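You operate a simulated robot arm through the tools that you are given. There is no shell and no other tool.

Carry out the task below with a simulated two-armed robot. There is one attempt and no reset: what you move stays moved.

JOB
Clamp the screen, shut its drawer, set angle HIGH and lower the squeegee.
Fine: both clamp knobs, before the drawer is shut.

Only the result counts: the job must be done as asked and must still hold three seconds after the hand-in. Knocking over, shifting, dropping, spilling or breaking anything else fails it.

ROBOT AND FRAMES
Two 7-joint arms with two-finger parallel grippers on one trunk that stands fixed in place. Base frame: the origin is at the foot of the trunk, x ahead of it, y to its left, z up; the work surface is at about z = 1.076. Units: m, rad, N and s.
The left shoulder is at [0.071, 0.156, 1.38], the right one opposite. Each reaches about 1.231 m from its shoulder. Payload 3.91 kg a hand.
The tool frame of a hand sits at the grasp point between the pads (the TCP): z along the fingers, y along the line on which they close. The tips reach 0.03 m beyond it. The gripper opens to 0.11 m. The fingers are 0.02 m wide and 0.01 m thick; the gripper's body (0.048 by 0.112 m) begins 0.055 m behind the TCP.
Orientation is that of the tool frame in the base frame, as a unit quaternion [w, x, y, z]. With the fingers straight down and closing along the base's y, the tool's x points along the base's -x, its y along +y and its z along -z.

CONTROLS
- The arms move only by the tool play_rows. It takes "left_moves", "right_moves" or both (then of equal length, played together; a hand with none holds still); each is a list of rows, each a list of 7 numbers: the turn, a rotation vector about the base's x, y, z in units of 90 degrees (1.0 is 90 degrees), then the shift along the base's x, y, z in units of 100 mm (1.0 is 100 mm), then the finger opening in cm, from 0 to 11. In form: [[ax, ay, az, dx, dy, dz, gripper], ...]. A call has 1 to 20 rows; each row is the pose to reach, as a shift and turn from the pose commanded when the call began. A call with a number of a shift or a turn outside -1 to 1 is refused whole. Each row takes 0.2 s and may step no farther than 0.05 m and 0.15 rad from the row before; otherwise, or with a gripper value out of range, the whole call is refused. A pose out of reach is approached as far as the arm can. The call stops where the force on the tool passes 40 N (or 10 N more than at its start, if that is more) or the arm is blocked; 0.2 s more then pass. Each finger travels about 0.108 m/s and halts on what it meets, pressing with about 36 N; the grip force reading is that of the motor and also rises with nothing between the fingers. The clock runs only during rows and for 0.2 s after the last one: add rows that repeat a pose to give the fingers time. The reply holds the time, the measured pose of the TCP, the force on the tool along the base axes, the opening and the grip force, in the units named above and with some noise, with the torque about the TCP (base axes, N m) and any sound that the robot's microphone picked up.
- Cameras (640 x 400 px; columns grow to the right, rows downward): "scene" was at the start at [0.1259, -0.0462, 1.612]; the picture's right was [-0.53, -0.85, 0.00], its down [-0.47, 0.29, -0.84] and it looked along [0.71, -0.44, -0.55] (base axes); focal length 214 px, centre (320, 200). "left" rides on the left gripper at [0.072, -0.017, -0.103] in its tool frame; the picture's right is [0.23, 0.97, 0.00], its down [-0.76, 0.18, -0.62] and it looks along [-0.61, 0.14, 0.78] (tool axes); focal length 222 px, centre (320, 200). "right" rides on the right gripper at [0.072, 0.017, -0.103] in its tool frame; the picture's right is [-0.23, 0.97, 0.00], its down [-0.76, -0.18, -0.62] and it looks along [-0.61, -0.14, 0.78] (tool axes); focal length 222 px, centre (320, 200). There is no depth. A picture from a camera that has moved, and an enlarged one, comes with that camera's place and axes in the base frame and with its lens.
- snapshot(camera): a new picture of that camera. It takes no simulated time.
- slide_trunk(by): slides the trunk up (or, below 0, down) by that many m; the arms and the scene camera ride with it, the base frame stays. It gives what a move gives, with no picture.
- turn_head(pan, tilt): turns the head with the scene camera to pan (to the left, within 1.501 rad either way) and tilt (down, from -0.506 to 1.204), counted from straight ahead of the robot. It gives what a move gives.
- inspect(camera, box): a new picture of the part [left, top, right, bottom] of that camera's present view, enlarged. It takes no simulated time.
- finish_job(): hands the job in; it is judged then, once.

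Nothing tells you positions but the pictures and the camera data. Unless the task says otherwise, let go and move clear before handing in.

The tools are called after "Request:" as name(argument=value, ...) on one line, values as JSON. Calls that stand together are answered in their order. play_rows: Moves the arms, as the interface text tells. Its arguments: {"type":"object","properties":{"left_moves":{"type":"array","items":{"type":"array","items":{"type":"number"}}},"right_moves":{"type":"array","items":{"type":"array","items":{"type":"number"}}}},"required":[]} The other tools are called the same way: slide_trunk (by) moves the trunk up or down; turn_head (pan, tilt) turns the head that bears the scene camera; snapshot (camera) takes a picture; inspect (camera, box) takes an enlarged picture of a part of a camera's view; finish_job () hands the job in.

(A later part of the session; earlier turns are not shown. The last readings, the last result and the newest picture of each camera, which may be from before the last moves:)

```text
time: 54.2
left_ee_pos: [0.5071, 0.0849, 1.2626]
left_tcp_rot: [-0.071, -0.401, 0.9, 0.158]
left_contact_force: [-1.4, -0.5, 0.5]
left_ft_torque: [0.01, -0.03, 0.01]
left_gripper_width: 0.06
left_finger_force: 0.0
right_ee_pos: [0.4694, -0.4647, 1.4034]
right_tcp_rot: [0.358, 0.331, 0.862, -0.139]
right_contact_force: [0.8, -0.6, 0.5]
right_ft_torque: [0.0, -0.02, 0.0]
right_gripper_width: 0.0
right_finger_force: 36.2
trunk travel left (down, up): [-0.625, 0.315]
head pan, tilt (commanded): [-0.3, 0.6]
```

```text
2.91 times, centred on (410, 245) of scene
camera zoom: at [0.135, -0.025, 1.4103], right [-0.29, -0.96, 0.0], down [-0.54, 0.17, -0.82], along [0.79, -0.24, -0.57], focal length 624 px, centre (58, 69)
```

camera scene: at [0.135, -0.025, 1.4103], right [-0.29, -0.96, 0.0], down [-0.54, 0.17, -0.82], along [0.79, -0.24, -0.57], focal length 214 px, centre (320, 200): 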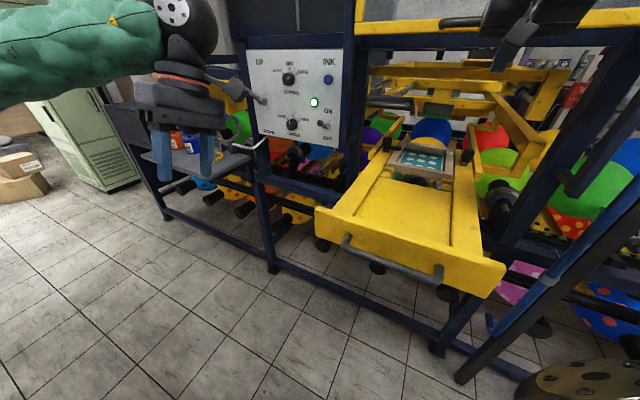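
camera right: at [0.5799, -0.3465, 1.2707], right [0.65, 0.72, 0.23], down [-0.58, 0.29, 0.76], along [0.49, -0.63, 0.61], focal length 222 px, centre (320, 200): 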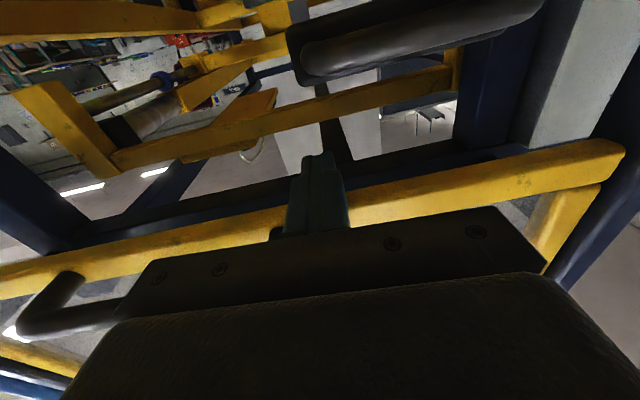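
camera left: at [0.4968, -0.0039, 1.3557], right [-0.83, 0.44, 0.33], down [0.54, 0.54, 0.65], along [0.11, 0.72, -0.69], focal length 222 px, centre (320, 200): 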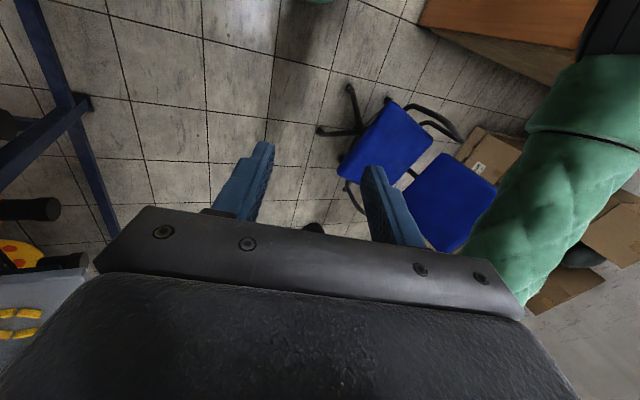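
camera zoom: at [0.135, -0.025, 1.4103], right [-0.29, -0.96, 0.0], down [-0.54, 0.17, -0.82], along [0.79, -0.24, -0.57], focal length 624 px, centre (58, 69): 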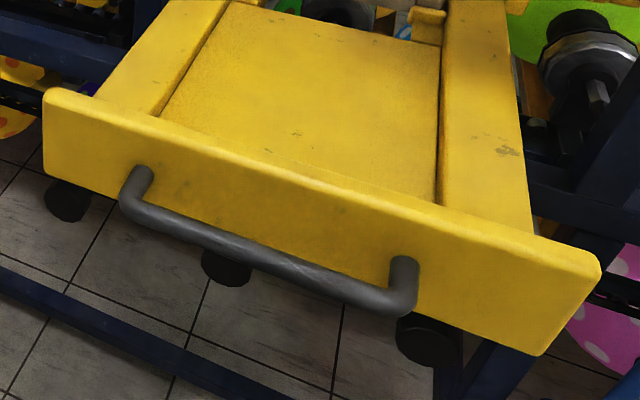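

The front plate's top edge runs through about [0.38,-0.25] at z≈1.138. I'll bring the left hand above the plate's left part.

Request:
play_rows(left_moves=[[0, 0, 0, -0.06, -0.3, 0, 5], [0, 0, 0, -0.13, -0.6, 0, 5], [0, 0, 0, -0.193, -0.883, 0, 5]])

Request:
play_rows(left_moves=[[0, 0, 0, -0.06, -0.3, 0, 5], [0, 0, 0, -0.13, -0.6, 0, 5], [0, 0, 0, -0.193, -0.883, 0, 5]])

Request:
play_rows(left_moves=[[0, 0, 0, -0.06, -0.3, 0, 5], [0, 0, 0, -0.13, -0.6, 0, 5], [0, 0, 0, -0.193, -0.883, 0, 5]])

Request:
snapshot(camera="scene")

Request:
snapshot(camera="left")

```text
time: 55.0
left_ee_pos: [0.4872, -0.0055, 1.2622]
left_tcp_rot: [-0.07, -0.402, 0.899, 0.158]
left_contact_force: [0.4, 0.9, 0.5]
left_ft_torque: [-0.02, 0.01, -0.01]
left_gripper_width: 0.0501
left_finger_force: 0.0
right_ee_pos: [0.4692, -0.4635, 1.4034]
right_tcp_rot: [0.357, 0.331, 0.863, -0.138]
right_contact_force: [-0.2, 0.1, -0.1]
right_ft_torque: [0.02, -0.01, 0.02]
right_gripper_width: 0.0
right_finger_force: 36.2
trunk travel left (down, up): [-0.625, 0.315]
head pan, tilt (commanded): [-0.3, 0.6]
```

```text
time: 55.8
left_ee_pos: [0.4682, -0.0953, 1.2644]
left_tcp_rot: [-0.07, -0.402, 0.899, 0.158]
left_contact_force: [-0.2, -0.1, -0.3]
left_ft_torque: [-0.03, 0.0, -0.01]
left_gripper_width: 0.05
left_finger_force: 0.1
right_ee_pos: [0.4695, -0.4635, 1.4026]
right_tcp_rot: [0.358, 0.33, 0.862, -0.138]
right_contact_force: [0.4, -0.5, -0.9]
right_ft_torque: [0.04, 0.0, 0.01]
right_gripper_width: 0.0
right_finger_force: 35.9
trunk travel left (down, up): [-0.625, 0.315]
head pan, tilt (commanded): [-0.3, 0.6]
```

```text
time: 56.6
left_ee_pos: [0.4473, -0.1838, 1.2639]
left_tcp_rot: [-0.071, -0.4, 0.9, 0.157]
left_contact_force: [0.0, 0.1, -0.7]
left_ft_torque: [0.0, -0.03, 0.0]
left_gripper_width: 0.05
left_finger_force: 0.1
right_ee_pos: [0.4691, -0.4649, 1.4037]
right_tcp_rot: [0.357, 0.331, 0.862, -0.138]
right_contact_force: [-0.5, -0.6, 0.3]
right_ft_torque: [0.01, 0.0, 0.01]
right_gripper_width: 0.0002
right_finger_force: 36.0
trunk travel left (down, up): [-0.625, 0.315]
head pan, tilt (commanded): [-0.3, 0.6]
```

```text
taken
camera scene: at [0.1348, -0.0261, 1.4103], right [-0.29, -0.96, 0.0], down [-0.54, 0.17, -0.82], along [0.79, -0.24, -0.57], focal length 214 px, centre (320, 200)
```

scene: 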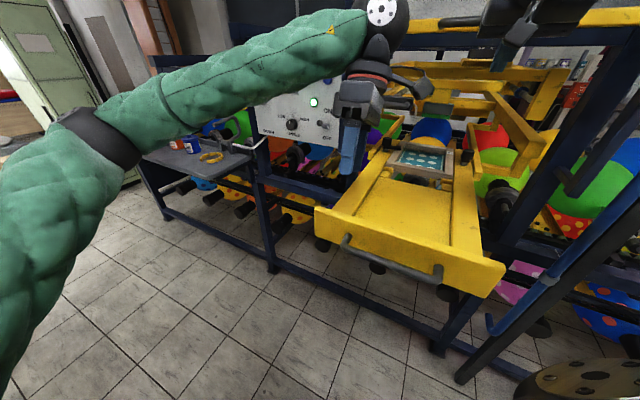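

```text
taken
camera left: at [0.4375, -0.2716, 1.3546], right [-0.83, 0.44, 0.33], down [0.54, 0.54, 0.65], along [0.11, 0.72, -0.69], focal length 222 px, centre (320, 200)
```

left: 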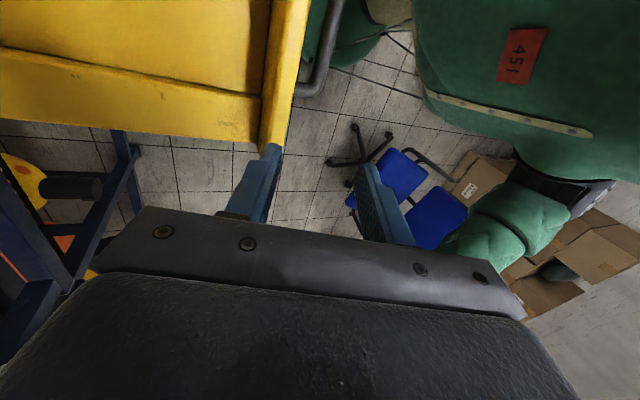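

From the left camera, the plate's front face is about 18 mm nearer the robot than the hand's centre line; I'll correct by 8 mm and descend so the fingers straddle the plate.

Request:
play_rows(left_moves=[[0, 0, 0, -0.06, 0.055, -0.2, 5], [0, 0, 0, -0.06, 0.055, -0.4, 5], [0, 0, 0, -0.06, 0.055, -0.6, 5], [0, 0, 0, -0.06, 0.055, -0.8, 5]])

Request:
snapshot(camera="left")

Request:
inspect(camera="scene", box=[300, 100, 440, 240])

```text
time: 57.6
left_ee_pos: [0.4434, -0.1772, 1.1839]
left_tcp_rot: [-0.072, -0.4, 0.9, 0.157]
left_contact_force: [0.5, 0.6, 0.0]
left_ft_torque: [0.02, -0.02, 0.01]
left_gripper_width: 0.0501
left_finger_force: 0.1
right_ee_pos: [0.4704, -0.4632, 1.4035]
right_tcp_rot: [0.357, 0.33, 0.863, -0.139]
right_contact_force: [-0.2, 1.0, 0.5]
right_ft_torque: [0.0, 0.01, -0.01]
right_gripper_width: 0.0
right_finger_force: 35.9
trunk travel left (down, up): [-0.625, 0.315]
head pan, tilt (commanded): [-0.3, 0.6]
```

```text
taken
camera left: at [0.4327, -0.2649, 1.2751], right [-0.83, 0.44, 0.33], down [0.54, 0.54, 0.65], along [0.11, 0.72, -0.69], focal length 222 px, centre (320, 200)
```

left: 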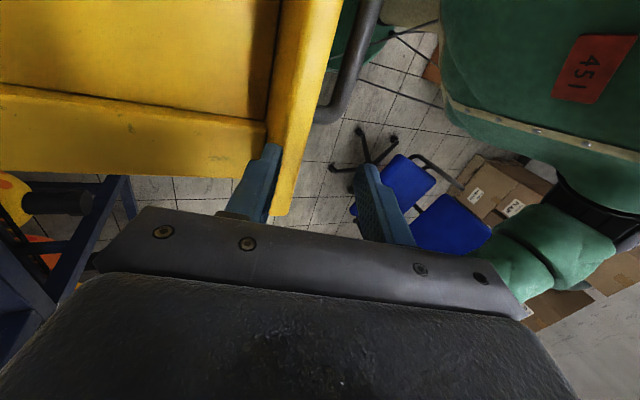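

```text
2.86 times, centred on (370, 170) of scene
camera zoom: at [0.1353, -0.0252, 1.4103], right [-0.3, -0.96, 0.0], down [-0.54, 0.17, -0.82], along [0.79, -0.24, -0.57], focal length 613 px, centre (177, 286)
```

zoom: 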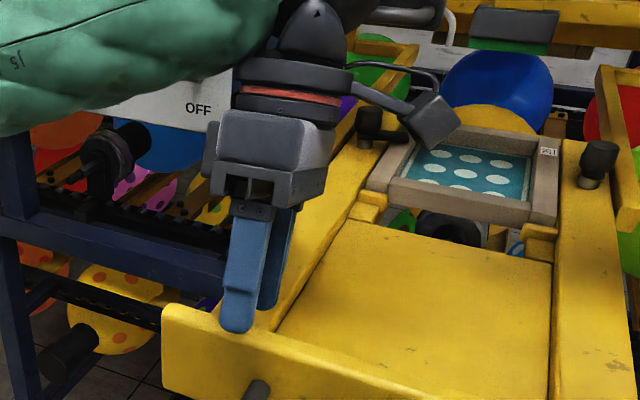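

The plate lies between the two fingers. I'll descend the remaining 4.5 cm.

Request:
play_rows(left_moves=[[0, 0, 0, 0, 0, -0.12, 5], [0, 0, 0, 0, 0, -0.24, 5], [0, 0, 0, 0, 0, -0.36, 5], [0, 0, 0, 0, 0, -0.45, 5]])

Request:
snapshot(camera="left")

Request:
inspect(camera="scene", box=[300, 100, 440, 240])

```text
time: 58.6
left_ee_pos: [0.4418, -0.1772, 1.139]
left_tcp_rot: [-0.069, -0.4, 0.9, 0.158]
left_contact_force: [0.4, -0.6, 0.6]
left_ft_torque: [-0.03, 0.01, -0.03]
left_gripper_width: 0.0498
left_finger_force: 0.0
right_ee_pos: [0.4695, -0.4633, 1.4027]
right_tcp_rot: [0.358, 0.33, 0.862, -0.139]
right_contact_force: [0.2, 0.4, 0.2]
right_ft_torque: [0.0, 0.01, -0.03]
right_gripper_width: 0.0002
right_finger_force: 36.2
trunk travel left (down, up): [-0.625, 0.315]
head pan, tilt (commanded): [-0.3, 0.6]
```

```text
taken
camera left: at [0.4323, -0.2651, 1.2304], right [-0.83, 0.44, 0.33], down [0.54, 0.54, 0.65], along [0.11, 0.72, -0.69], focal length 222 px, centre (320, 200)
```

left: 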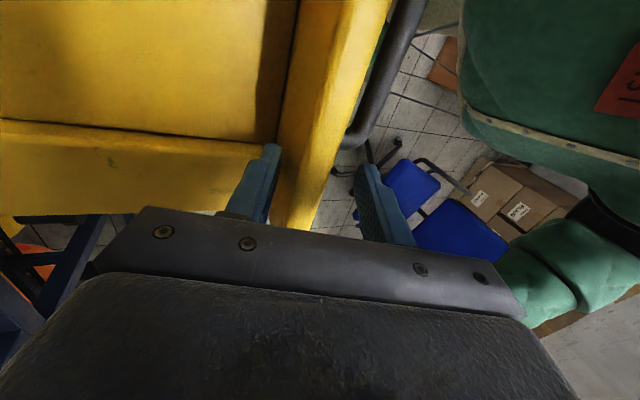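

```text
2.86 times, centred on (370, 170) of scene
camera zoom: at [0.135, -0.0251, 1.4103], right [-0.3, -0.96, 0.0], down [-0.54, 0.17, -0.82], along [0.79, -0.24, -0.57], focal length 613 px, centre (177, 286)
```

zoom: 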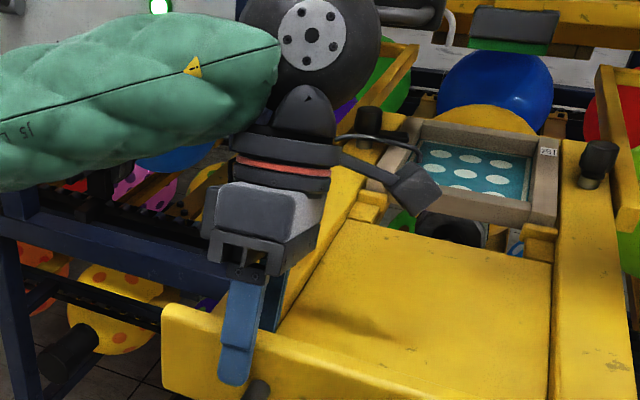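

The fingers straddle the front plate. I'll pull the drawer gently toward the robot by about 12 cm.

Request:
play_rows(left_moves=[[0, 0, 0, -0.11, 0.1, 0, 5], [0, 0, 0, -0.22, 0.2, 0, 5], [0, 0, 0, -0.33, 0.31, 0, 5], [0, 0, 0, -0.44, 0.41, 0, 5], [0, 0, 0, -0.55, 0.51, 0, 5], [0, 0, 0, -0.66, 0.61, 0, 5], [0, 0, 0, -0.77, 0.72, 0, 5], [0, 0, 0, -0.88, 0.82, 0, 5]])

Request:
snapshot(camera="scene")

Request:
snapshot(camera="left")

```text
time: 60.4
left_ee_pos: [0.3532, -0.0935, 1.1382]
left_tcp_rot: [-0.071, -0.401, 0.9, 0.158]
left_contact_force: [1.9, -1.2, -0.6]
left_ft_torque: [-0.03, -0.07, -0.01]
left_gripper_width: 0.0508
left_finger_force: 0.3
right_ee_pos: [0.4701, -0.4628, 1.4022]
right_tcp_rot: [0.358, 0.331, 0.862, -0.139]
right_contact_force: [0.5, -0.7, 0.0]
right_ft_torque: [0.02, -0.01, -0.01]
right_gripper_width: 0.0001
right_finger_force: 36.0
trunk travel left (down, up): [-0.625, 0.315]
head pan, tilt (commanded): [-0.3, 0.6]
```

```text
taken
camera scene: at [0.1347, -0.0248, 1.4104], right [-0.3, -0.96, 0.0], down [-0.54, 0.17, -0.82], along [0.79, -0.24, -0.57], focal length 214 px, centre (320, 200)
```

scene: 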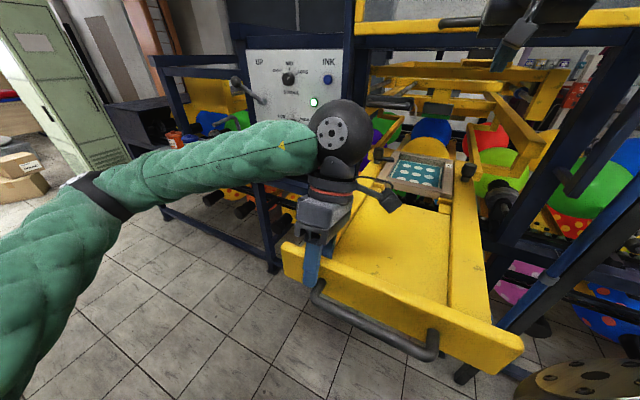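

```text
taken
camera left: at [0.343, -0.182, 1.23], right [-0.83, 0.44, 0.33], down [0.54, 0.54, 0.65], along [0.11, 0.72, -0.69], focal length 222 px, centre (320, 200)
```

left: 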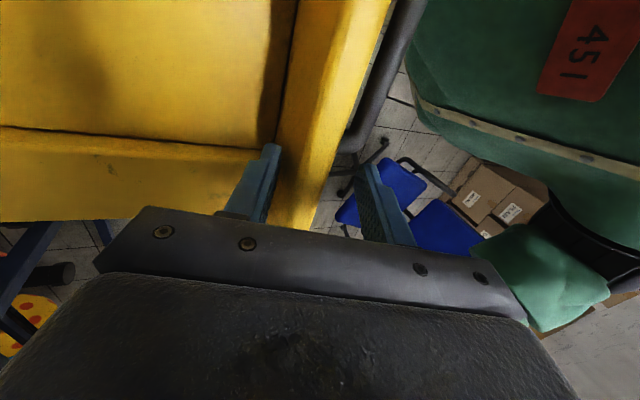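

The drawer slid out easily (about 2 N) and is close to its original opening. Now I'll lift the left hand off the plate and turn it to the 45° tilted orientation for the left clamp knob.

Request:
play_rows(left_moves=[[0, 0, 0, 0, 0, 0.3, 5], [0, 0, 0, 0, 0, 0.6, 5], [0, 0, 0, 0, 0, 1.0, 5]])

Request:
play_rows(left_moves=[[0, 0, 0, 0.1, 0, 0.3, 6], [0, 0, 0, 0.2, 0, 0.6, 6], [0, 0, 0, 0.3, 0, 0.9, 6]])

Request:
play_rows(left_moves=[[-0.0117, -0.0408, -0.0671, 0.07, -0.02, 0, 6], [-0.0234, -0.0817, -0.1341, 0.14, -0.05, 0, 6], [-0.0351, -0.1225, -0.2012, 0.21, -0.07, 0, 6], [-0.0468, -0.1633, -0.2683, 0.28, -0.1, 0, 6], [-0.0585, -0.2041, -0.3354, 0.35, -0.12, 0, 6], [-0.0702, -0.245, -0.4024, 0.42, -0.15, 0, 6], [-0.082, -0.2858, -0.4695, 0.5, -0.17, 0, 6], [-0.0937, -0.3266, -0.5366, 0.57, -0.2, 0, 6], [-0.1054, -0.3675, -0.6036, 0.64, -0.22, 0, 6], [-0.1171, -0.4083, -0.6707, 0.71, -0.25, 0, 6], [-0.1288, -0.4491, -0.7378, 0.78, -0.27, 0, 6], [-0.1405, -0.4899, -0.8049, 0.85, -0.3, 0, 6], [-0.1522, -0.5308, -0.8719, 0.92, -0.32, 0, 6], [-0.1639, -0.5716, -0.939, 1.0, -0.35, 0, 6]])

Request:
snapshot(camera="scene")

Request:
snapshot(camera="left")

```text
time: 61.2
left_ee_pos: [0.3526, -0.0946, 1.2376]
left_tcp_rot: [-0.07, -0.4, 0.9, 0.159]
left_contact_force: [-0.5, -1.0, -0.9]
left_ft_torque: [0.0, 0.01, 0.02]
left_gripper_width: 0.0497
left_finger_force: 0.0
right_ee_pos: [0.4691, -0.4631, 1.4045]
right_tcp_rot: [0.357, 0.331, 0.862, -0.139]
right_contact_force: [0.2, 0.2, 0.2]
right_ft_torque: [-0.04, 0.0, -0.02]
right_gripper_width: 0.0
right_finger_force: 36.5
trunk travel left (down, up): [-0.625, 0.315]
head pan, tilt (commanded): [-0.3, 0.6]
```

```text
time: 62.0
left_ee_pos: [0.3839, -0.0961, 1.3295]
left_tcp_rot: [-0.071, -0.4, 0.9, 0.157]
left_contact_force: [-0.1, -1.0, 0.1]
left_ft_torque: [0.0, 0.01, 0.01]
left_gripper_width: 0.0601
left_finger_force: 0.0
right_ee_pos: [0.4698, -0.4634, 1.4029]
right_tcp_rot: [0.357, 0.332, 0.862, -0.139]
right_contact_force: [0.1, 0.3, -1.0]
right_ft_torque: [0.01, -0.01, 0.01]
right_gripper_width: 0.0
right_finger_force: 35.9
trunk travel left (down, up): [-0.625, 0.315]
head pan, tilt (commanded): [-0.3, 0.6]
```

```text
time: 65.0
left_ee_pos: [0.4839, -0.1298, 1.3297]
left_tcp_rot: [0.366, 0.272, 0.883, -0.113]
left_contact_force: [0.3, 0.0, -0.1]
left_ft_torque: [0.0, 0.01, -0.06]
left_gripper_width: 0.0597
left_finger_force: 0.0
right_ee_pos: [0.4688, -0.4627, 1.4053]
right_tcp_rot: [0.358, 0.33, 0.862, -0.139]
right_contact_force: [0.6, -0.7, -0.1]
right_ft_torque: [-0.01, 0.02, 0.04]
right_gripper_width: 0.0
right_finger_force: 36.1
trunk travel left (down, up): [-0.625, 0.315]
head pan, tilt (commanded): [-0.3, 0.6]
```

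```text
taken
camera scene: at [0.1352, -0.0244, 1.4103], right [-0.3, -0.96, 0.0], down [-0.54, 0.17, -0.82], along [0.79, -0.24, -0.57], focal length 214 px, centre (320, 200)
```

scene: 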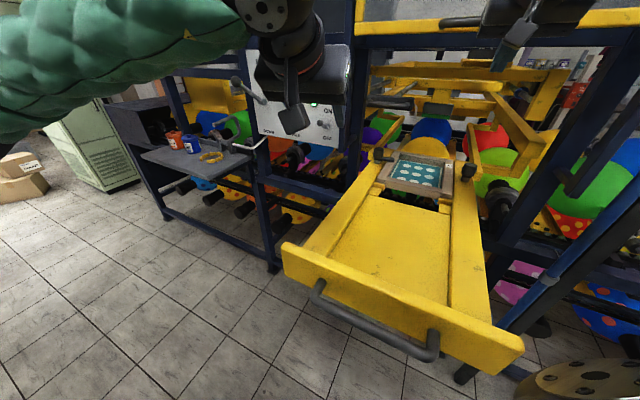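

```text
taken
camera left: at [0.3722, -0.0745, 1.3512], right [0.41, 0.9, -0.16], down [0.18, 0.09, 0.98], along [0.89, -0.43, -0.12], focal length 222 px, centre (320, 200)
```

left: 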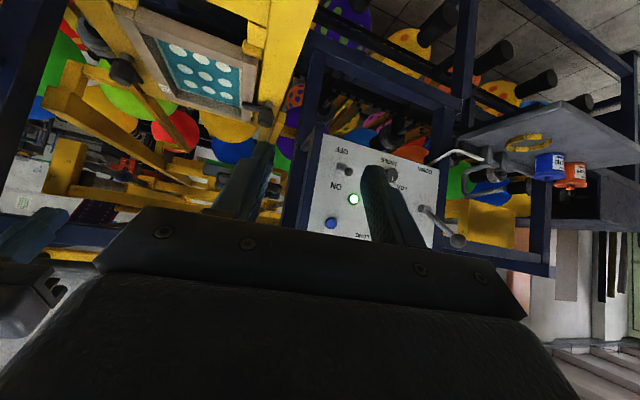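

The left hand now faces the knobs at a 45° tilt, and I can see both clamps and the panel. I'll zoom in to locate the left knob precisely.

Request:
inspect(camera="left", box=[80, 0, 320, 170])

Request:
inspect(camera="scene", box=[340, 110, 510, 220])

```text
2.35 times, centred on (200, 85) of left
camera zoom: at [0.3722, -0.0745, 1.3512], right [0.41, 0.9, -0.16], down [0.18, 0.09, 0.98], along [0.89, -0.43, -0.12], focal length 523 px, centre (602, 471)
```

zoom: 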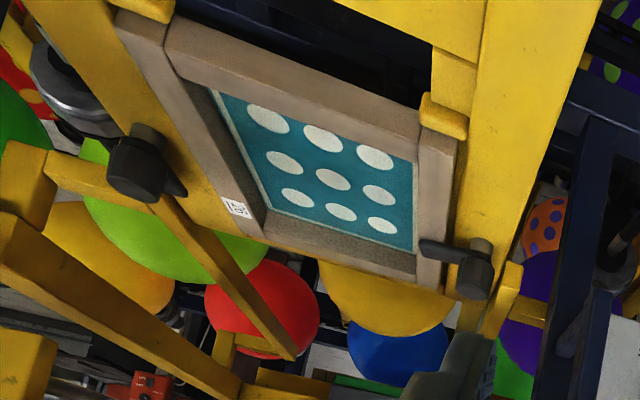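

```text
3.64 times, centred on (425, 165) of scene
camera zoom: at [0.1352, -0.0244, 1.4103], right [-0.3, -0.96, 0.0], down [-0.54, 0.17, -0.82], along [0.79, -0.24, -0.57], focal length 780 px, centre (-62, 327)
```

zoom: 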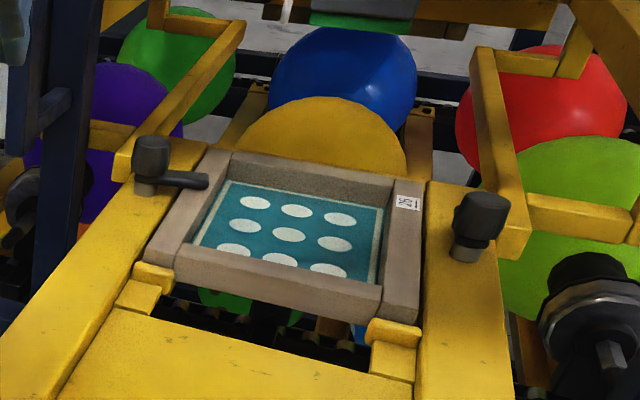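

The drawer is back where it started: left knob at about [0.737,-0.421], right knob at about [0.546,-0.604], and the left tongue is about 77° turned over the frame. I'll bring the left hand to a standoff in front of the left knob.

Request:
play_rows(left_moves=[[0, 0, 0, 0.2, -0.27, -0.13, 6], [0, 0, 0, 0.41, -0.54, -0.25, 6], [0, 0, 0, 0.61, -0.81, -0.38, 6]])

Request:
play_rows(left_moves=[[0, 0, 0, 0.2, -0.27, -0.13, 6], [0, 0, 0, 0.41, -0.54, -0.25, 6], [0, 0, 0, 0.61, -0.81, -0.38, 6]])

Request:
snapshot(camera="scene")

Request:
snapshot(camera="left")

```text
time: 65.8
left_ee_pos: [0.5463, -0.213, 1.2893]
left_tcp_rot: [0.365, 0.271, 0.883, -0.112]
left_contact_force: [0.4, 0.1, -0.4]
left_ft_torque: [-0.03, 0.0, 0.0]
left_gripper_width: 0.0598
left_finger_force: 0.0
right_ee_pos: [0.4693, -0.464, 1.4022]
right_tcp_rot: [0.357, 0.33, 0.863, -0.138]
right_contact_force: [0.3, 0.2, 0.6]
right_ft_torque: [0.01, 0.01, 0.01]
right_gripper_width: 0.0
right_finger_force: 36.1
trunk travel left (down, up): [-0.625, 0.315]
head pan, tilt (commanded): [-0.3, 0.6]
```

```text
time: 66.6
left_ee_pos: [0.609, -0.2905, 1.2527]
left_tcp_rot: [0.366, 0.271, 0.883, -0.112]
left_contact_force: [0.7, -0.9, -0.3]
left_ft_torque: [-0.01, 0.0, 0.0]
left_gripper_width: 0.0599
left_finger_force: 0.0
right_ee_pos: [0.4695, -0.4637, 1.4034]
right_tcp_rot: [0.358, 0.33, 0.863, -0.139]
right_contact_force: [-0.2, -0.1, 0.7]
right_ft_torque: [0.02, -0.01, -0.04]
right_gripper_width: 0.0002
right_finger_force: 36.2
trunk travel left (down, up): [-0.625, 0.315]
head pan, tilt (commanded): [-0.3, 0.6]
```

```text
taken
camera scene: at [0.1352, -0.0259, 1.4103], right [-0.29, -0.96, 0.0], down [-0.54, 0.17, -0.82], along [0.79, -0.24, -0.57], focal length 214 px, centre (320, 200)
```

scene: 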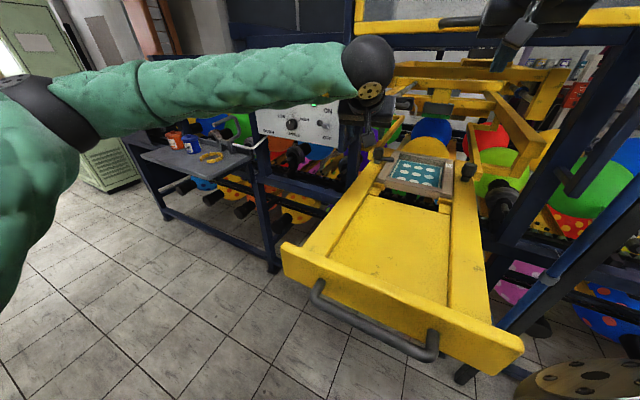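

```text
taken
camera left: at [0.4961, -0.2358, 1.2746], right [0.41, 0.9, -0.16], down [0.18, 0.09, 0.98], along [0.89, -0.43, -0.12], focal length 222 px, centre (320, 200)
```

left: 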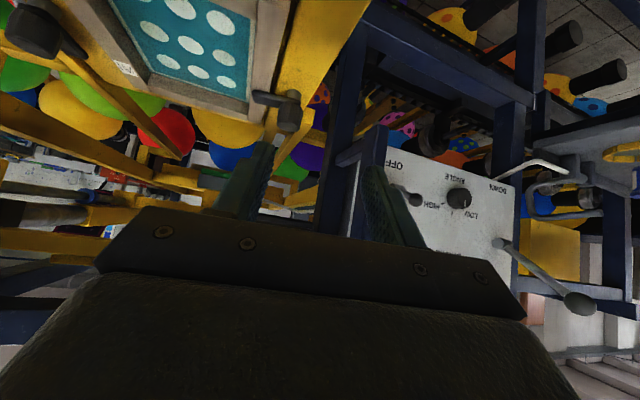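

The left hand is on track. I'll go to the standoff and check alignment.

Request:
play_rows(left_moves=[[0, 0, 0, 0.19, -0.27, -0.13, 6], [0, 0, 0, 0.39, -0.54, -0.25, 6], [0, 0, 0, 0.578, -0.823, -0.378, 6]])

Request:
snapshot(camera="left")

Request:
inspect(camera="left", box=[200, 50, 400, 190])

Request:
inspect(camera="scene", box=[330, 20, 480, 210])

```text
time: 67.4
left_ee_pos: [0.6649, -0.3737, 1.2155]
left_tcp_rot: [0.365, 0.271, 0.883, -0.112]
left_contact_force: [-0.4, -0.9, -0.6]
left_ft_torque: [0.02, 0.0, -0.01]
left_gripper_width: 0.0598
left_finger_force: 0.0
right_ee_pos: [0.4702, -0.464, 1.4025]
right_tcp_rot: [0.357, 0.331, 0.862, -0.139]
right_contact_force: [0.4, -0.3, -1.0]
right_ft_torque: [0.01, 0.03, 0.01]
right_gripper_width: 0.0002
right_finger_force: 36.3
trunk travel left (down, up): [-0.625, 0.315]
head pan, tilt (commanded): [-0.3, 0.6]
```

```text
taken
camera left: at [0.5523, -0.3187, 1.2374], right [0.41, 0.9, -0.16], down [0.18, 0.09, 0.98], along [0.89, -0.43, -0.12], focal length 222 px, centre (320, 200)
```

left: 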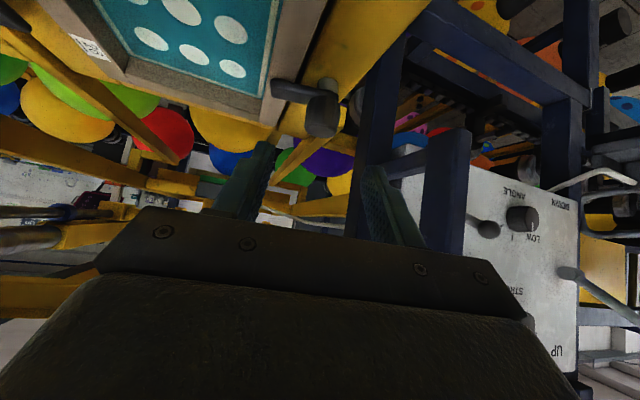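

```text
2.86 times, centred on (300, 120) of left
camera zoom: at [0.5523, -0.3187, 1.2374], right [0.41, 0.9, -0.16], down [0.18, 0.09, 0.98], along [0.89, -0.43, -0.12], focal length 635 px, centre (377, 429)
```

zoom: 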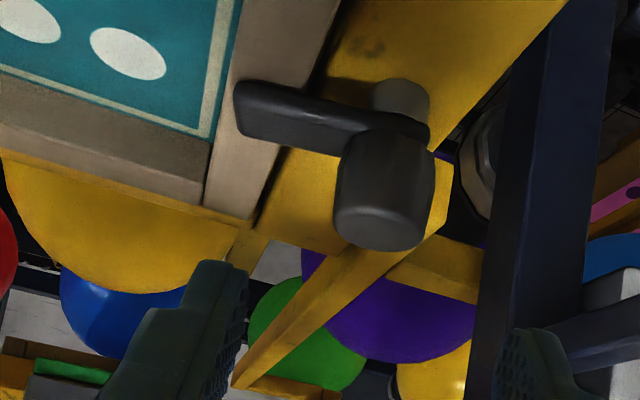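

```text
2.11 times, centred on (405, 115) of scene
camera zoom: at [0.1352, -0.0262, 1.4103], right [-0.29, -0.96, 0.0], down [-0.54, 0.17, -0.82], along [0.79, -0.24, -0.57], focal length 452 px, centre (141, 379)
```

zoom: 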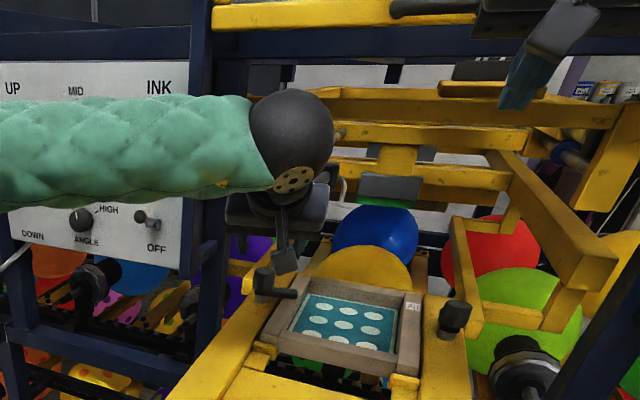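

The tongue now clearly lies across the frame's left member. I'll advance the left hand onto this knob head to finish tightening it clockwise.

Request:
play_rows(left_moves=[[0, 0, 0, 0.151, -0.098, -0.179, 6], [0, 0, 0, 0.302, -0.195, -0.357, 6], [0, 0, 0, 0.453, -0.293, -0.536, 6], [0, 0, 0, 0.604, -0.39, -0.714, 6], [0, 0, 0, 0.604, -0.39, -0.714, 6]])

Request:
inspect(camera="left", box=[200, 80, 440, 240])

Request:
inspect(camera="scene", box=[330, 20, 480, 210])

```text
time: 68.6
left_ee_pos: [0.7233, -0.4124, 1.1442]
left_tcp_rot: [0.365, 0.27, 0.884, -0.112]
left_contact_force: [-0.5, 0.0, 1.4]
left_ft_torque: [-0.02, 0.0, 0.01]
left_gripper_width: 0.0598
left_finger_force: 0.0
right_ee_pos: [0.4688, -0.4639, 1.4043]
right_tcp_rot: [0.357, 0.33, 0.863, -0.138]
right_contact_force: [0.3, 0.0, 0.1]
right_ft_torque: [0.02, 0.01, 0.0]
right_gripper_width: 0.0002
right_finger_force: 36.4
trunk travel left (down, up): [-0.625, 0.315]
head pan, tilt (commanded): [-0.3, 0.6]
```

```text
2.50 times, centred on (320, 160) of left
camera zoom: at [0.611, -0.3577, 1.1663], right [0.41, 0.9, -0.16], down [0.18, 0.09, 0.98], along [0.89, -0.43, -0.12], focal length 555 px, centre (320, 300)
```

zoom: 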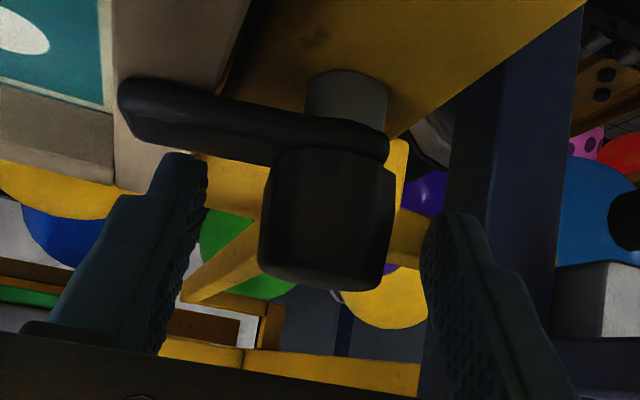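

```text
2.11 times, centred on (405, 115) of scene
camera zoom: at [0.1343, -0.0246, 1.4104], right [-0.3, -0.96, 0.0], down [-0.54, 0.17, -0.83], along [0.79, -0.24, -0.56], focal length 452 px, centre (141, 379)
```

zoom: 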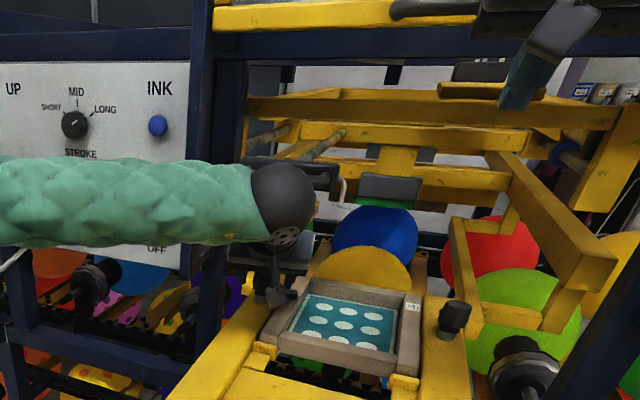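

The knob head sits between the fingers. I'll close on it.

Request:
play_rows(left_moves=[[0, 0, 0, 0, 0, 0, 2.5], [0, 0, 0, 0, 0, 0, 2.5], [0, 0, 0, 0, 0, 0, 2.5]])

Request:
inspect(camera="left", box=[200, 80, 440, 240])

```text
time: 69.4
left_ee_pos: [0.7252, -0.4107, 1.1429]
left_tcp_rot: [0.366, 0.27, 0.883, -0.112]
left_contact_force: [9.0, 5.6, 2.3]
left_ft_torque: [1.14, -0.98, 0.15]
left_gripper_width: 0.0334
left_finger_force: 44.8
right_ee_pos: [0.4698, -0.4625, 1.4038]
right_tcp_rot: [0.358, 0.33, 0.862, -0.139]
right_contact_force: [-0.4, 0.3, 0.4]
right_ft_torque: [-0.03, 0.0, -0.03]
right_gripper_width: 0.0
right_finger_force: 35.8
trunk travel left (down, up): [-0.625, 0.315]
head pan, tilt (commanded): [-0.3, 0.6]
```

```text
2.50 times, centred on (320, 160) of left
camera zoom: at [0.6127, -0.3571, 1.1659], right [0.41, 0.9, -0.16], down [0.18, 0.09, 0.98], along [0.89, -0.43, -0.12], focal length 555 px, centre (320, 300)
```

zoom: 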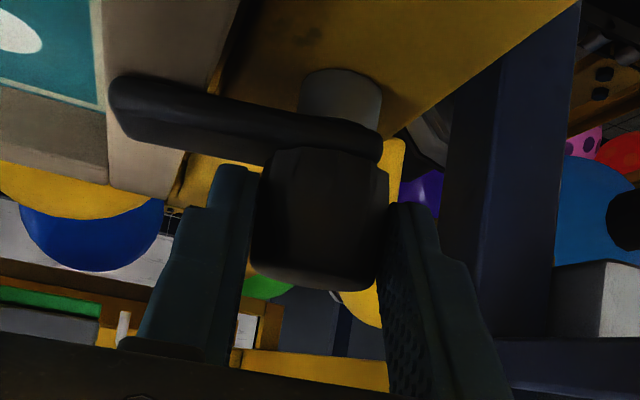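

The knob is gripped (33 mm). I'll turn it clockwise about its axis, watching the torque.

Request:
play_rows(left_moves=[[0, 0, -0.048, 0.008, 0.007, 0, 2.5], [0, 0, -0.096, 0.016, 0.014, 0, 2.5], [0, 0, -0.144, 0.023, 0.022, 0, 2.5], [0, 0, -0.193, 0.031, 0.029, 0, 2.5], [0, 0, -0.241, 0.038, 0.036, 0, 2.5], [0, 0, -0.289, 0.046, 0.043, 0, 2.5]])

Request:
inspect(camera="left", box=[200, 80, 440, 240])

Request:
inspect(camera="scene", box=[330, 20, 480, 210])

```text
time: 70.8
left_ee_pos: [0.7313, -0.4067, 1.1428]
left_tcp_rot: [0.332, 0.461, 0.8, -0.193]
left_contact_force: [10.8, 14.4, 8.1]
left_ft_torque: [0.15, -0.41, 1.15]
left_gripper_width: 0.0335
left_finger_force: 45.3
right_ee_pos: [0.4704, -0.4608, 1.4044]
right_tcp_rot: [0.357, 0.33, 0.863, -0.139]
right_contact_force: [0.8, 0.4, -0.6]
right_ft_torque: [-0.01, 0.01, 0.01]
right_gripper_width: 0.0
right_finger_force: 36.0
trunk travel left (down, up): [-0.625, 0.315]
head pan, tilt (commanded): [-0.3, 0.6]
```

```text
2.50 times, centred on (320, 160) of left
camera zoom: at [0.6539, -0.3083, 1.1652], right [0.76, 0.62, -0.16], down [0.2, 0.01, 0.98], along [0.61, -0.78, -0.12], focal length 555 px, centre (320, 300)
```

zoom: 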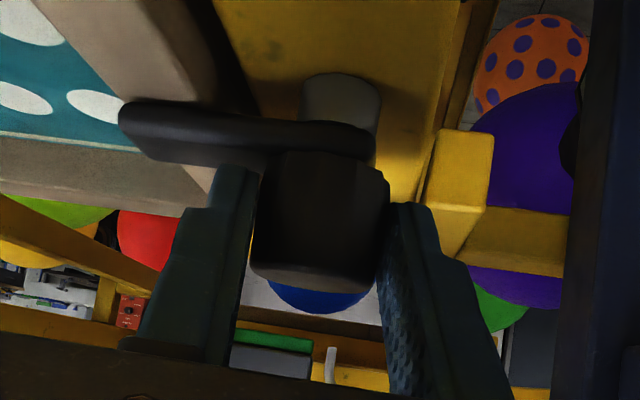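

```text
2.11 times, centred on (405, 115) of scene
camera zoom: at [0.1357, -0.023, 1.4104], right [-0.3, -0.96, 0.0], down [-0.54, 0.17, -0.82], along [0.79, -0.24, -0.57], focal length 452 px, centre (141, 379)
```

zoom: 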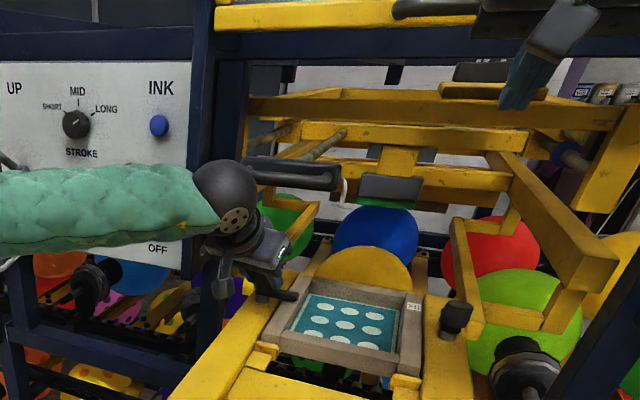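

The tongue has come round to square across the frame (about 90°) and the torque rose to 1.15 N·m, so the left clamp is tight. I'll open and back straight off along the tool axis.

Request:
play_rows(left_moves=[[0, 0, 0, 0, 0, 0, 6], [0, 0, 0, 0, 0, 0, 6], [0, 0, 0, -0.09, 0.154, 0.176, 6], [0, 0, 0, -0.177, 0.308, 0.353, 6], [0, 0, 0, -0.265, 0.461, 0.529, 6], [0, 0, 0, -0.353, 0.615, 0.705, 6]])

Request:
inspect(camera="left", box=[180, 30, 420, 190])

Request:
inspect(camera="scene", box=[340, 110, 510, 220])

```text
time: 72.2
left_ee_pos: [0.6927, -0.3467, 1.213]
left_tcp_rot: [0.331, 0.462, 0.8, -0.191]
left_contact_force: [0.2, 0.2, 0.4]
left_ft_torque: [-0.02, 0.01, 0.02]
left_gripper_width: 0.06
left_finger_force: 0.0
right_ee_pos: [0.4672, -0.4625, 1.4049]
right_tcp_rot: [0.359, 0.331, 0.862, -0.14]
right_contact_force: [-0.2, 0.6, -0.9]
right_ft_torque: [0.01, 0.02, -0.01]
right_gripper_width: 0.0
right_finger_force: 35.5
trunk travel left (down, up): [-0.625, 0.315]
head pan, tilt (commanded): [-0.3, 0.6]
```

```text
2.50 times, centred on (300, 110) of left
camera zoom: at [0.616, -0.2475, 1.2352], right [0.76, 0.62, -0.16], down [0.2, 0.0, 0.98], along [0.61, -0.78, -0.12], focal length 555 px, centre (370, 425)
```

zoom: 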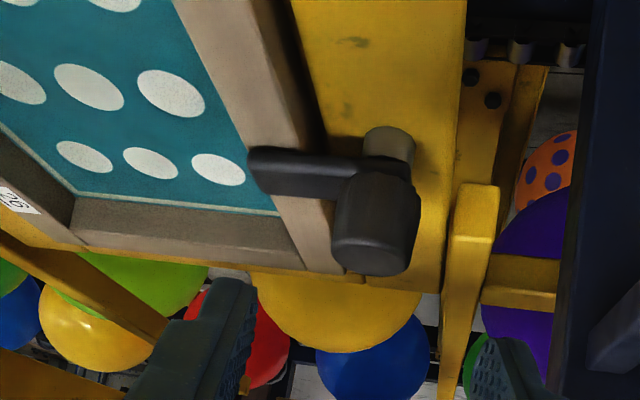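

```text
3.64 times, centred on (425, 165) of scene
camera zoom: at [0.1342, -0.0244, 1.4104], right [-0.3, -0.96, 0.0], down [-0.54, 0.17, -0.83], along [0.79, -0.24, -0.56], focal length 780 px, centre (-62, 327)
```

zoom: 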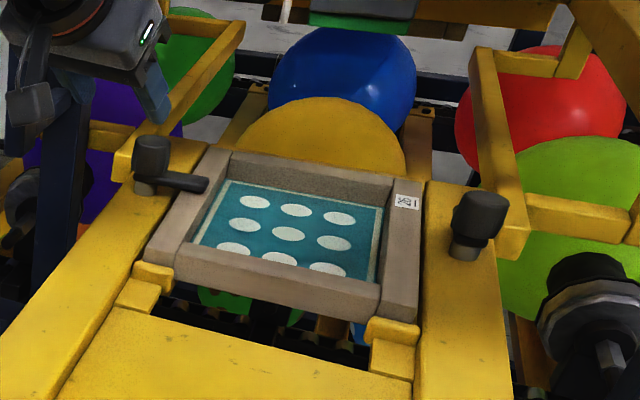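

The left clamp is square across the frame. Now I'll move the left hand away and bring the right hand, fingers open, to a standoff at the right clamp knob.

Request:
play_rows(left_moves=[[0, 0, 0, -0.13, 0.23, 0.08, 6], [0, 0, 0, -0.25, 0.45, 0.15, 6], [0, 0, 0, -0.38, 0.68, 0.23, 6], [0, 0, 0, -0.5, 0.9, 0.3, 6]])

Request:
play_rows(left_moves=[[0, 0, 0, -0.13, 0.23, 0.08, 6], [0, 0, 0, -0.25, 0.45, 0.15, 6], [0, 0, 0, -0.38, 0.68, 0.23, 6], [0, 0, 0, -0.5, 0.9, 0.3, 6]], right_moves=[[0, 0, -0.038, 0.06, -0.076, -0.236, 6], [0, 0, -0.076, 0.12, -0.152, -0.472, 6], [0, 0, -0.115, 0.18, -0.23, -0.71, 6], [0, 0, -0.153, 0.24, -0.305, -0.945, 6]])

Request:
play_rows(left_moves=[[0, 0, 0, -0.13, 0.23, 0.08, 6], [0, 0, 0, -0.25, 0.45, 0.15, 6], [0, 0, 0, -0.38, 0.68, 0.23, 6], [0, 0, 0, -0.5, 0.9, 0.3, 6]], right_moves=[[0, 0, -0.038, 0.06, -0.076, -0.236, 6], [0, 0, -0.076, 0.12, -0.152, -0.472, 6], [0, 0, -0.115, 0.18, -0.23, -0.71, 6], [0, 0, -0.153, 0.24, -0.305, -0.945, 6]])

Request:
snapshot(camera="scene")

Request:
snapshot(camera="right")

```text
time: 73.2
left_ee_pos: [0.6411, -0.2556, 1.243]
left_tcp_rot: [0.33, 0.463, 0.8, -0.193]
left_contact_force: [-0.5, 0.4, 0.1]
left_ft_torque: [-0.02, 0.02, -0.01]
left_gripper_width: 0.0599
left_finger_force: 0.1
right_ee_pos: [0.4678, -0.4618, 1.4038]
right_tcp_rot: [0.358, 0.331, 0.862, -0.14]
right_contact_force: [-0.5, 0.0, 0.7]
right_ft_torque: [-0.01, 0.03, 0.0]
right_gripper_width: 0.0
right_finger_force: 36.3
trunk travel left (down, up): [-0.625, 0.315]
head pan, tilt (commanded): [-0.3, 0.6]
```

```text
time: 74.2
left_ee_pos: [0.593, -0.1662, 1.2724]
left_tcp_rot: [0.331, 0.464, 0.799, -0.193]
left_contact_force: [-0.7, 0.3, 0.2]
left_ft_torque: [0.0, -0.04, -0.06]
left_gripper_width: 0.0602
left_finger_force: 0.0
right_ee_pos: [0.4928, -0.4911, 1.3104]
right_tcp_rot: [0.338, 0.431, 0.816, -0.181]
right_contact_force: [0.7, 0.3, 0.9]
right_ft_torque: [0.03, 0.01, 0.01]
right_gripper_width: 0.0601
right_finger_force: 0.1
trunk travel left (down, up): [-0.625, 0.315]
head pan, tilt (commanded): [-0.3, 0.6]
```

```text
time: 75.2
left_ee_pos: [0.5432, -0.0761, 1.3026]
left_tcp_rot: [0.331, 0.463, 0.799, -0.194]
left_contact_force: [-0.1, 0.2, 0.3]
left_ft_torque: [-0.02, -0.02, 0.01]
left_gripper_width: 0.0599
left_finger_force: 0.0
right_ee_pos: [0.5165, -0.5216, 1.2158]
right_tcp_rot: [0.315, 0.526, 0.758, -0.221]
right_contact_force: [0.1, 0.0, 0.2]
right_ft_torque: [0.0, 0.0, 0.0]
right_gripper_width: 0.06
right_finger_force: 0.1
trunk travel left (down, up): [-0.625, 0.315]
head pan, tilt (commanded): [-0.3, 0.6]
```

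```text
taken
camera scene: at [0.1359, -0.0242, 1.4103], right [-0.3, -0.96, 0.0], down [-0.54, 0.17, -0.82], along [0.79, -0.24, -0.57], focal length 214 px, centre (320, 200)
```

scene: 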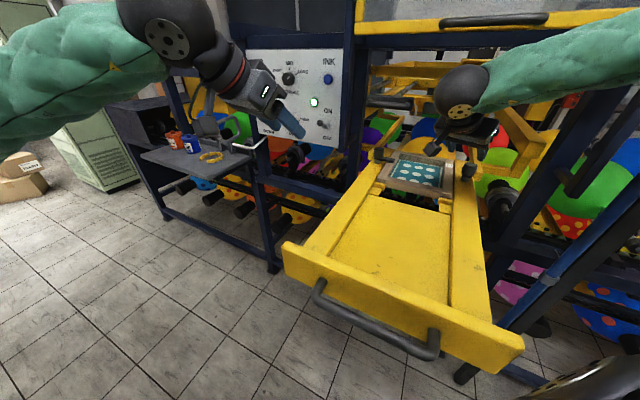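

```text
taken
camera right: at [0.4885, -0.3983, 1.2368], right [0.97, 0.19, 0.16], down [-0.13, -0.15, 0.98], along [0.21, -0.97, -0.12], focal length 222 px, centre (320, 200)
```

right: 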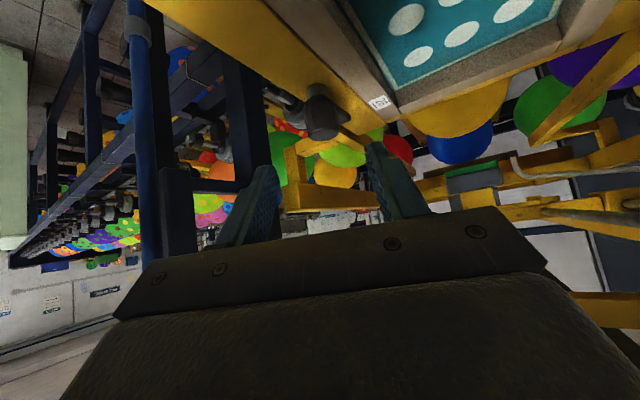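

The right hand is at a standoff with the right knob straight ahead. I'll zoom in to check alignment.

Request:
inspect(camera="right", box=[230, 60, 420, 190])

Request:
inspect(camera="scene", box=[360, 50, 560, 220])

```text
3.08 times, centred on (325, 125) of right
camera zoom: at [0.4885, -0.3983, 1.2368], right [0.97, 0.19, 0.16], down [-0.13, -0.15, 0.98], along [0.21, -0.97, -0.12], focal length 684 px, centre (305, 431)
```

zoom: 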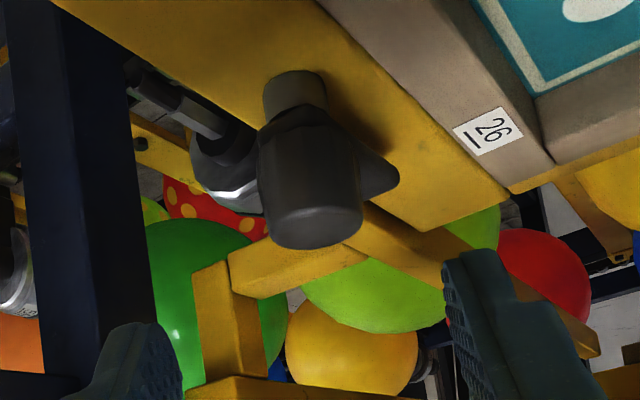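

```text
2.35 times, centred on (460, 135) of scene
camera zoom: at [0.1359, -0.0242, 1.4103], right [-0.3, -0.96, 0.0], down [-0.54, 0.17, -0.82], along [0.79, -0.24, -0.57], focal length 505 px, centre (-9, 353)
```

zoom: 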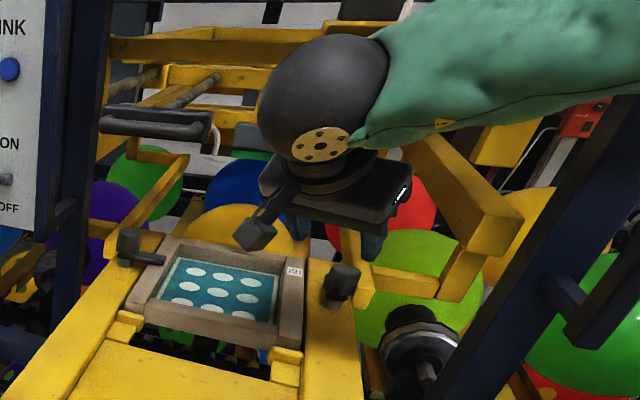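

The right knob is aligned to within a millimetre laterally; its tongue points back into the machine. I'll advance so the fingers straddle it, then close.

Request:
play_rows(right_moves=[[0, 0, 0, 0.063, -0.172, -0.179, 6], [0, 0, 0, 0.127, -0.343, -0.359, 6], [0, 0, 0, 0.19, -0.515, -0.538, 6], [0, 0, 0, 0.253, -0.686, -0.717, 6], [0, 0, 0, 0.253, -0.686, -0.717, 6]])

Request:
inspect(camera="right", box=[200, 80, 440, 240])

Request:
snapshot(camera="scene")

```text
time: 76.4
left_ee_pos: [0.5424, -0.0753, 1.3036]
left_tcp_rot: [0.332, 0.463, 0.8, -0.192]
left_contact_force: [0.1, 0.3, -0.1]
left_ft_torque: [-0.03, -0.03, 0.02]
left_gripper_width: 0.06
left_finger_force: 0.1
right_ee_pos: [0.5423, -0.5909, 1.1435]
right_tcp_rot: [0.314, 0.527, 0.759, -0.22]
right_contact_force: [0.7, 0.4, 0.3]
right_ft_torque: [0.02, 0.0, -0.01]
right_gripper_width: 0.06
right_finger_force: 0.0
trunk travel left (down, up): [-0.625, 0.315]
head pan, tilt (commanded): [-0.3, 0.6]
```

```text
2.50 times, centred on (320, 160) of right
camera zoom: at [0.5138, -0.4679, 1.1661], right [0.97, 0.19, 0.16], down [-0.13, -0.15, 0.98], along [0.21, -0.97, -0.12], focal length 555 px, centre (320, 300)
```

zoom: 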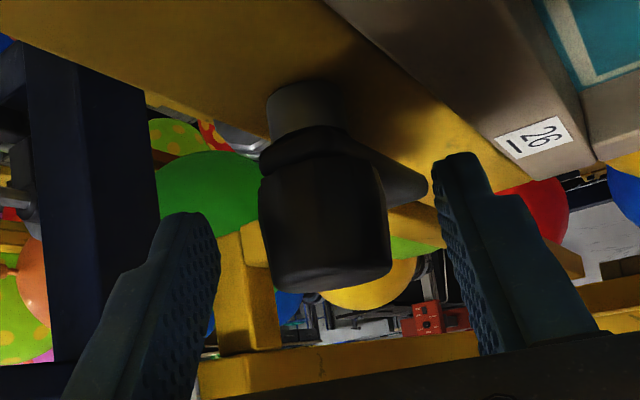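

```text
taken
camera scene: at [0.1344, -0.0243, 1.4104], right [-0.3, -0.96, 0.0], down [-0.54, 0.17, -0.83], along [0.79, -0.24, -0.56], focal length 214 px, centre (320, 200)
```

scene: 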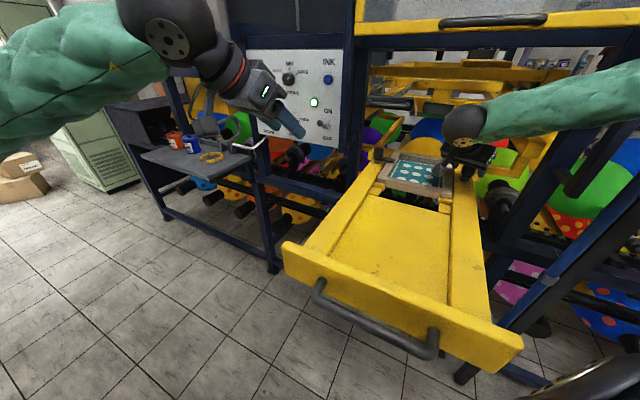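

The knob head is between the fingers. I'll close and then turn it counter-clockwise.

Request:
play_rows(right_moves=[[0, 0, 0, 0, 0, 0, 2.5], [0, 0, 0, 0, 0, 0, 2.5], [0, 0, 0, 0, 0, 0, 2.5]])

Request:
inspect(camera="right", box=[200, 80, 440, 240])

```text
time: 77.2
left_ee_pos: [0.5418, -0.0762, 1.3028]
left_tcp_rot: [0.331, 0.463, 0.8, -0.192]
left_contact_force: [-0.3, 0.2, -1.0]
left_ft_torque: [-0.01, 0.0, 0.0]
left_gripper_width: 0.06
left_finger_force: 0.0
right_ee_pos: [0.5414, -0.5921, 1.1421]
right_tcp_rot: [0.314, 0.527, 0.759, -0.22]
right_contact_force: [1.7, -1.3, -1.2]
right_ft_torque: [0.2, -0.75, 0.05]
right_gripper_width: 0.0336
right_finger_force: 44.9
trunk travel left (down, up): [-0.625, 0.315]
head pan, tilt (commanded): [-0.3, 0.6]
```

```text
2.50 times, centred on (320, 160) of right
camera zoom: at [0.5145, -0.4684, 1.1656], right [0.97, 0.19, 0.16], down [-0.13, -0.15, 0.98], along [0.21, -0.97, -0.12], focal length 555 px, centre (320, 300)
```

zoom: 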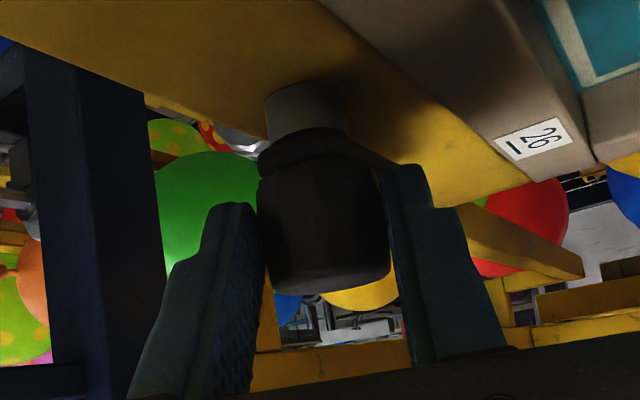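

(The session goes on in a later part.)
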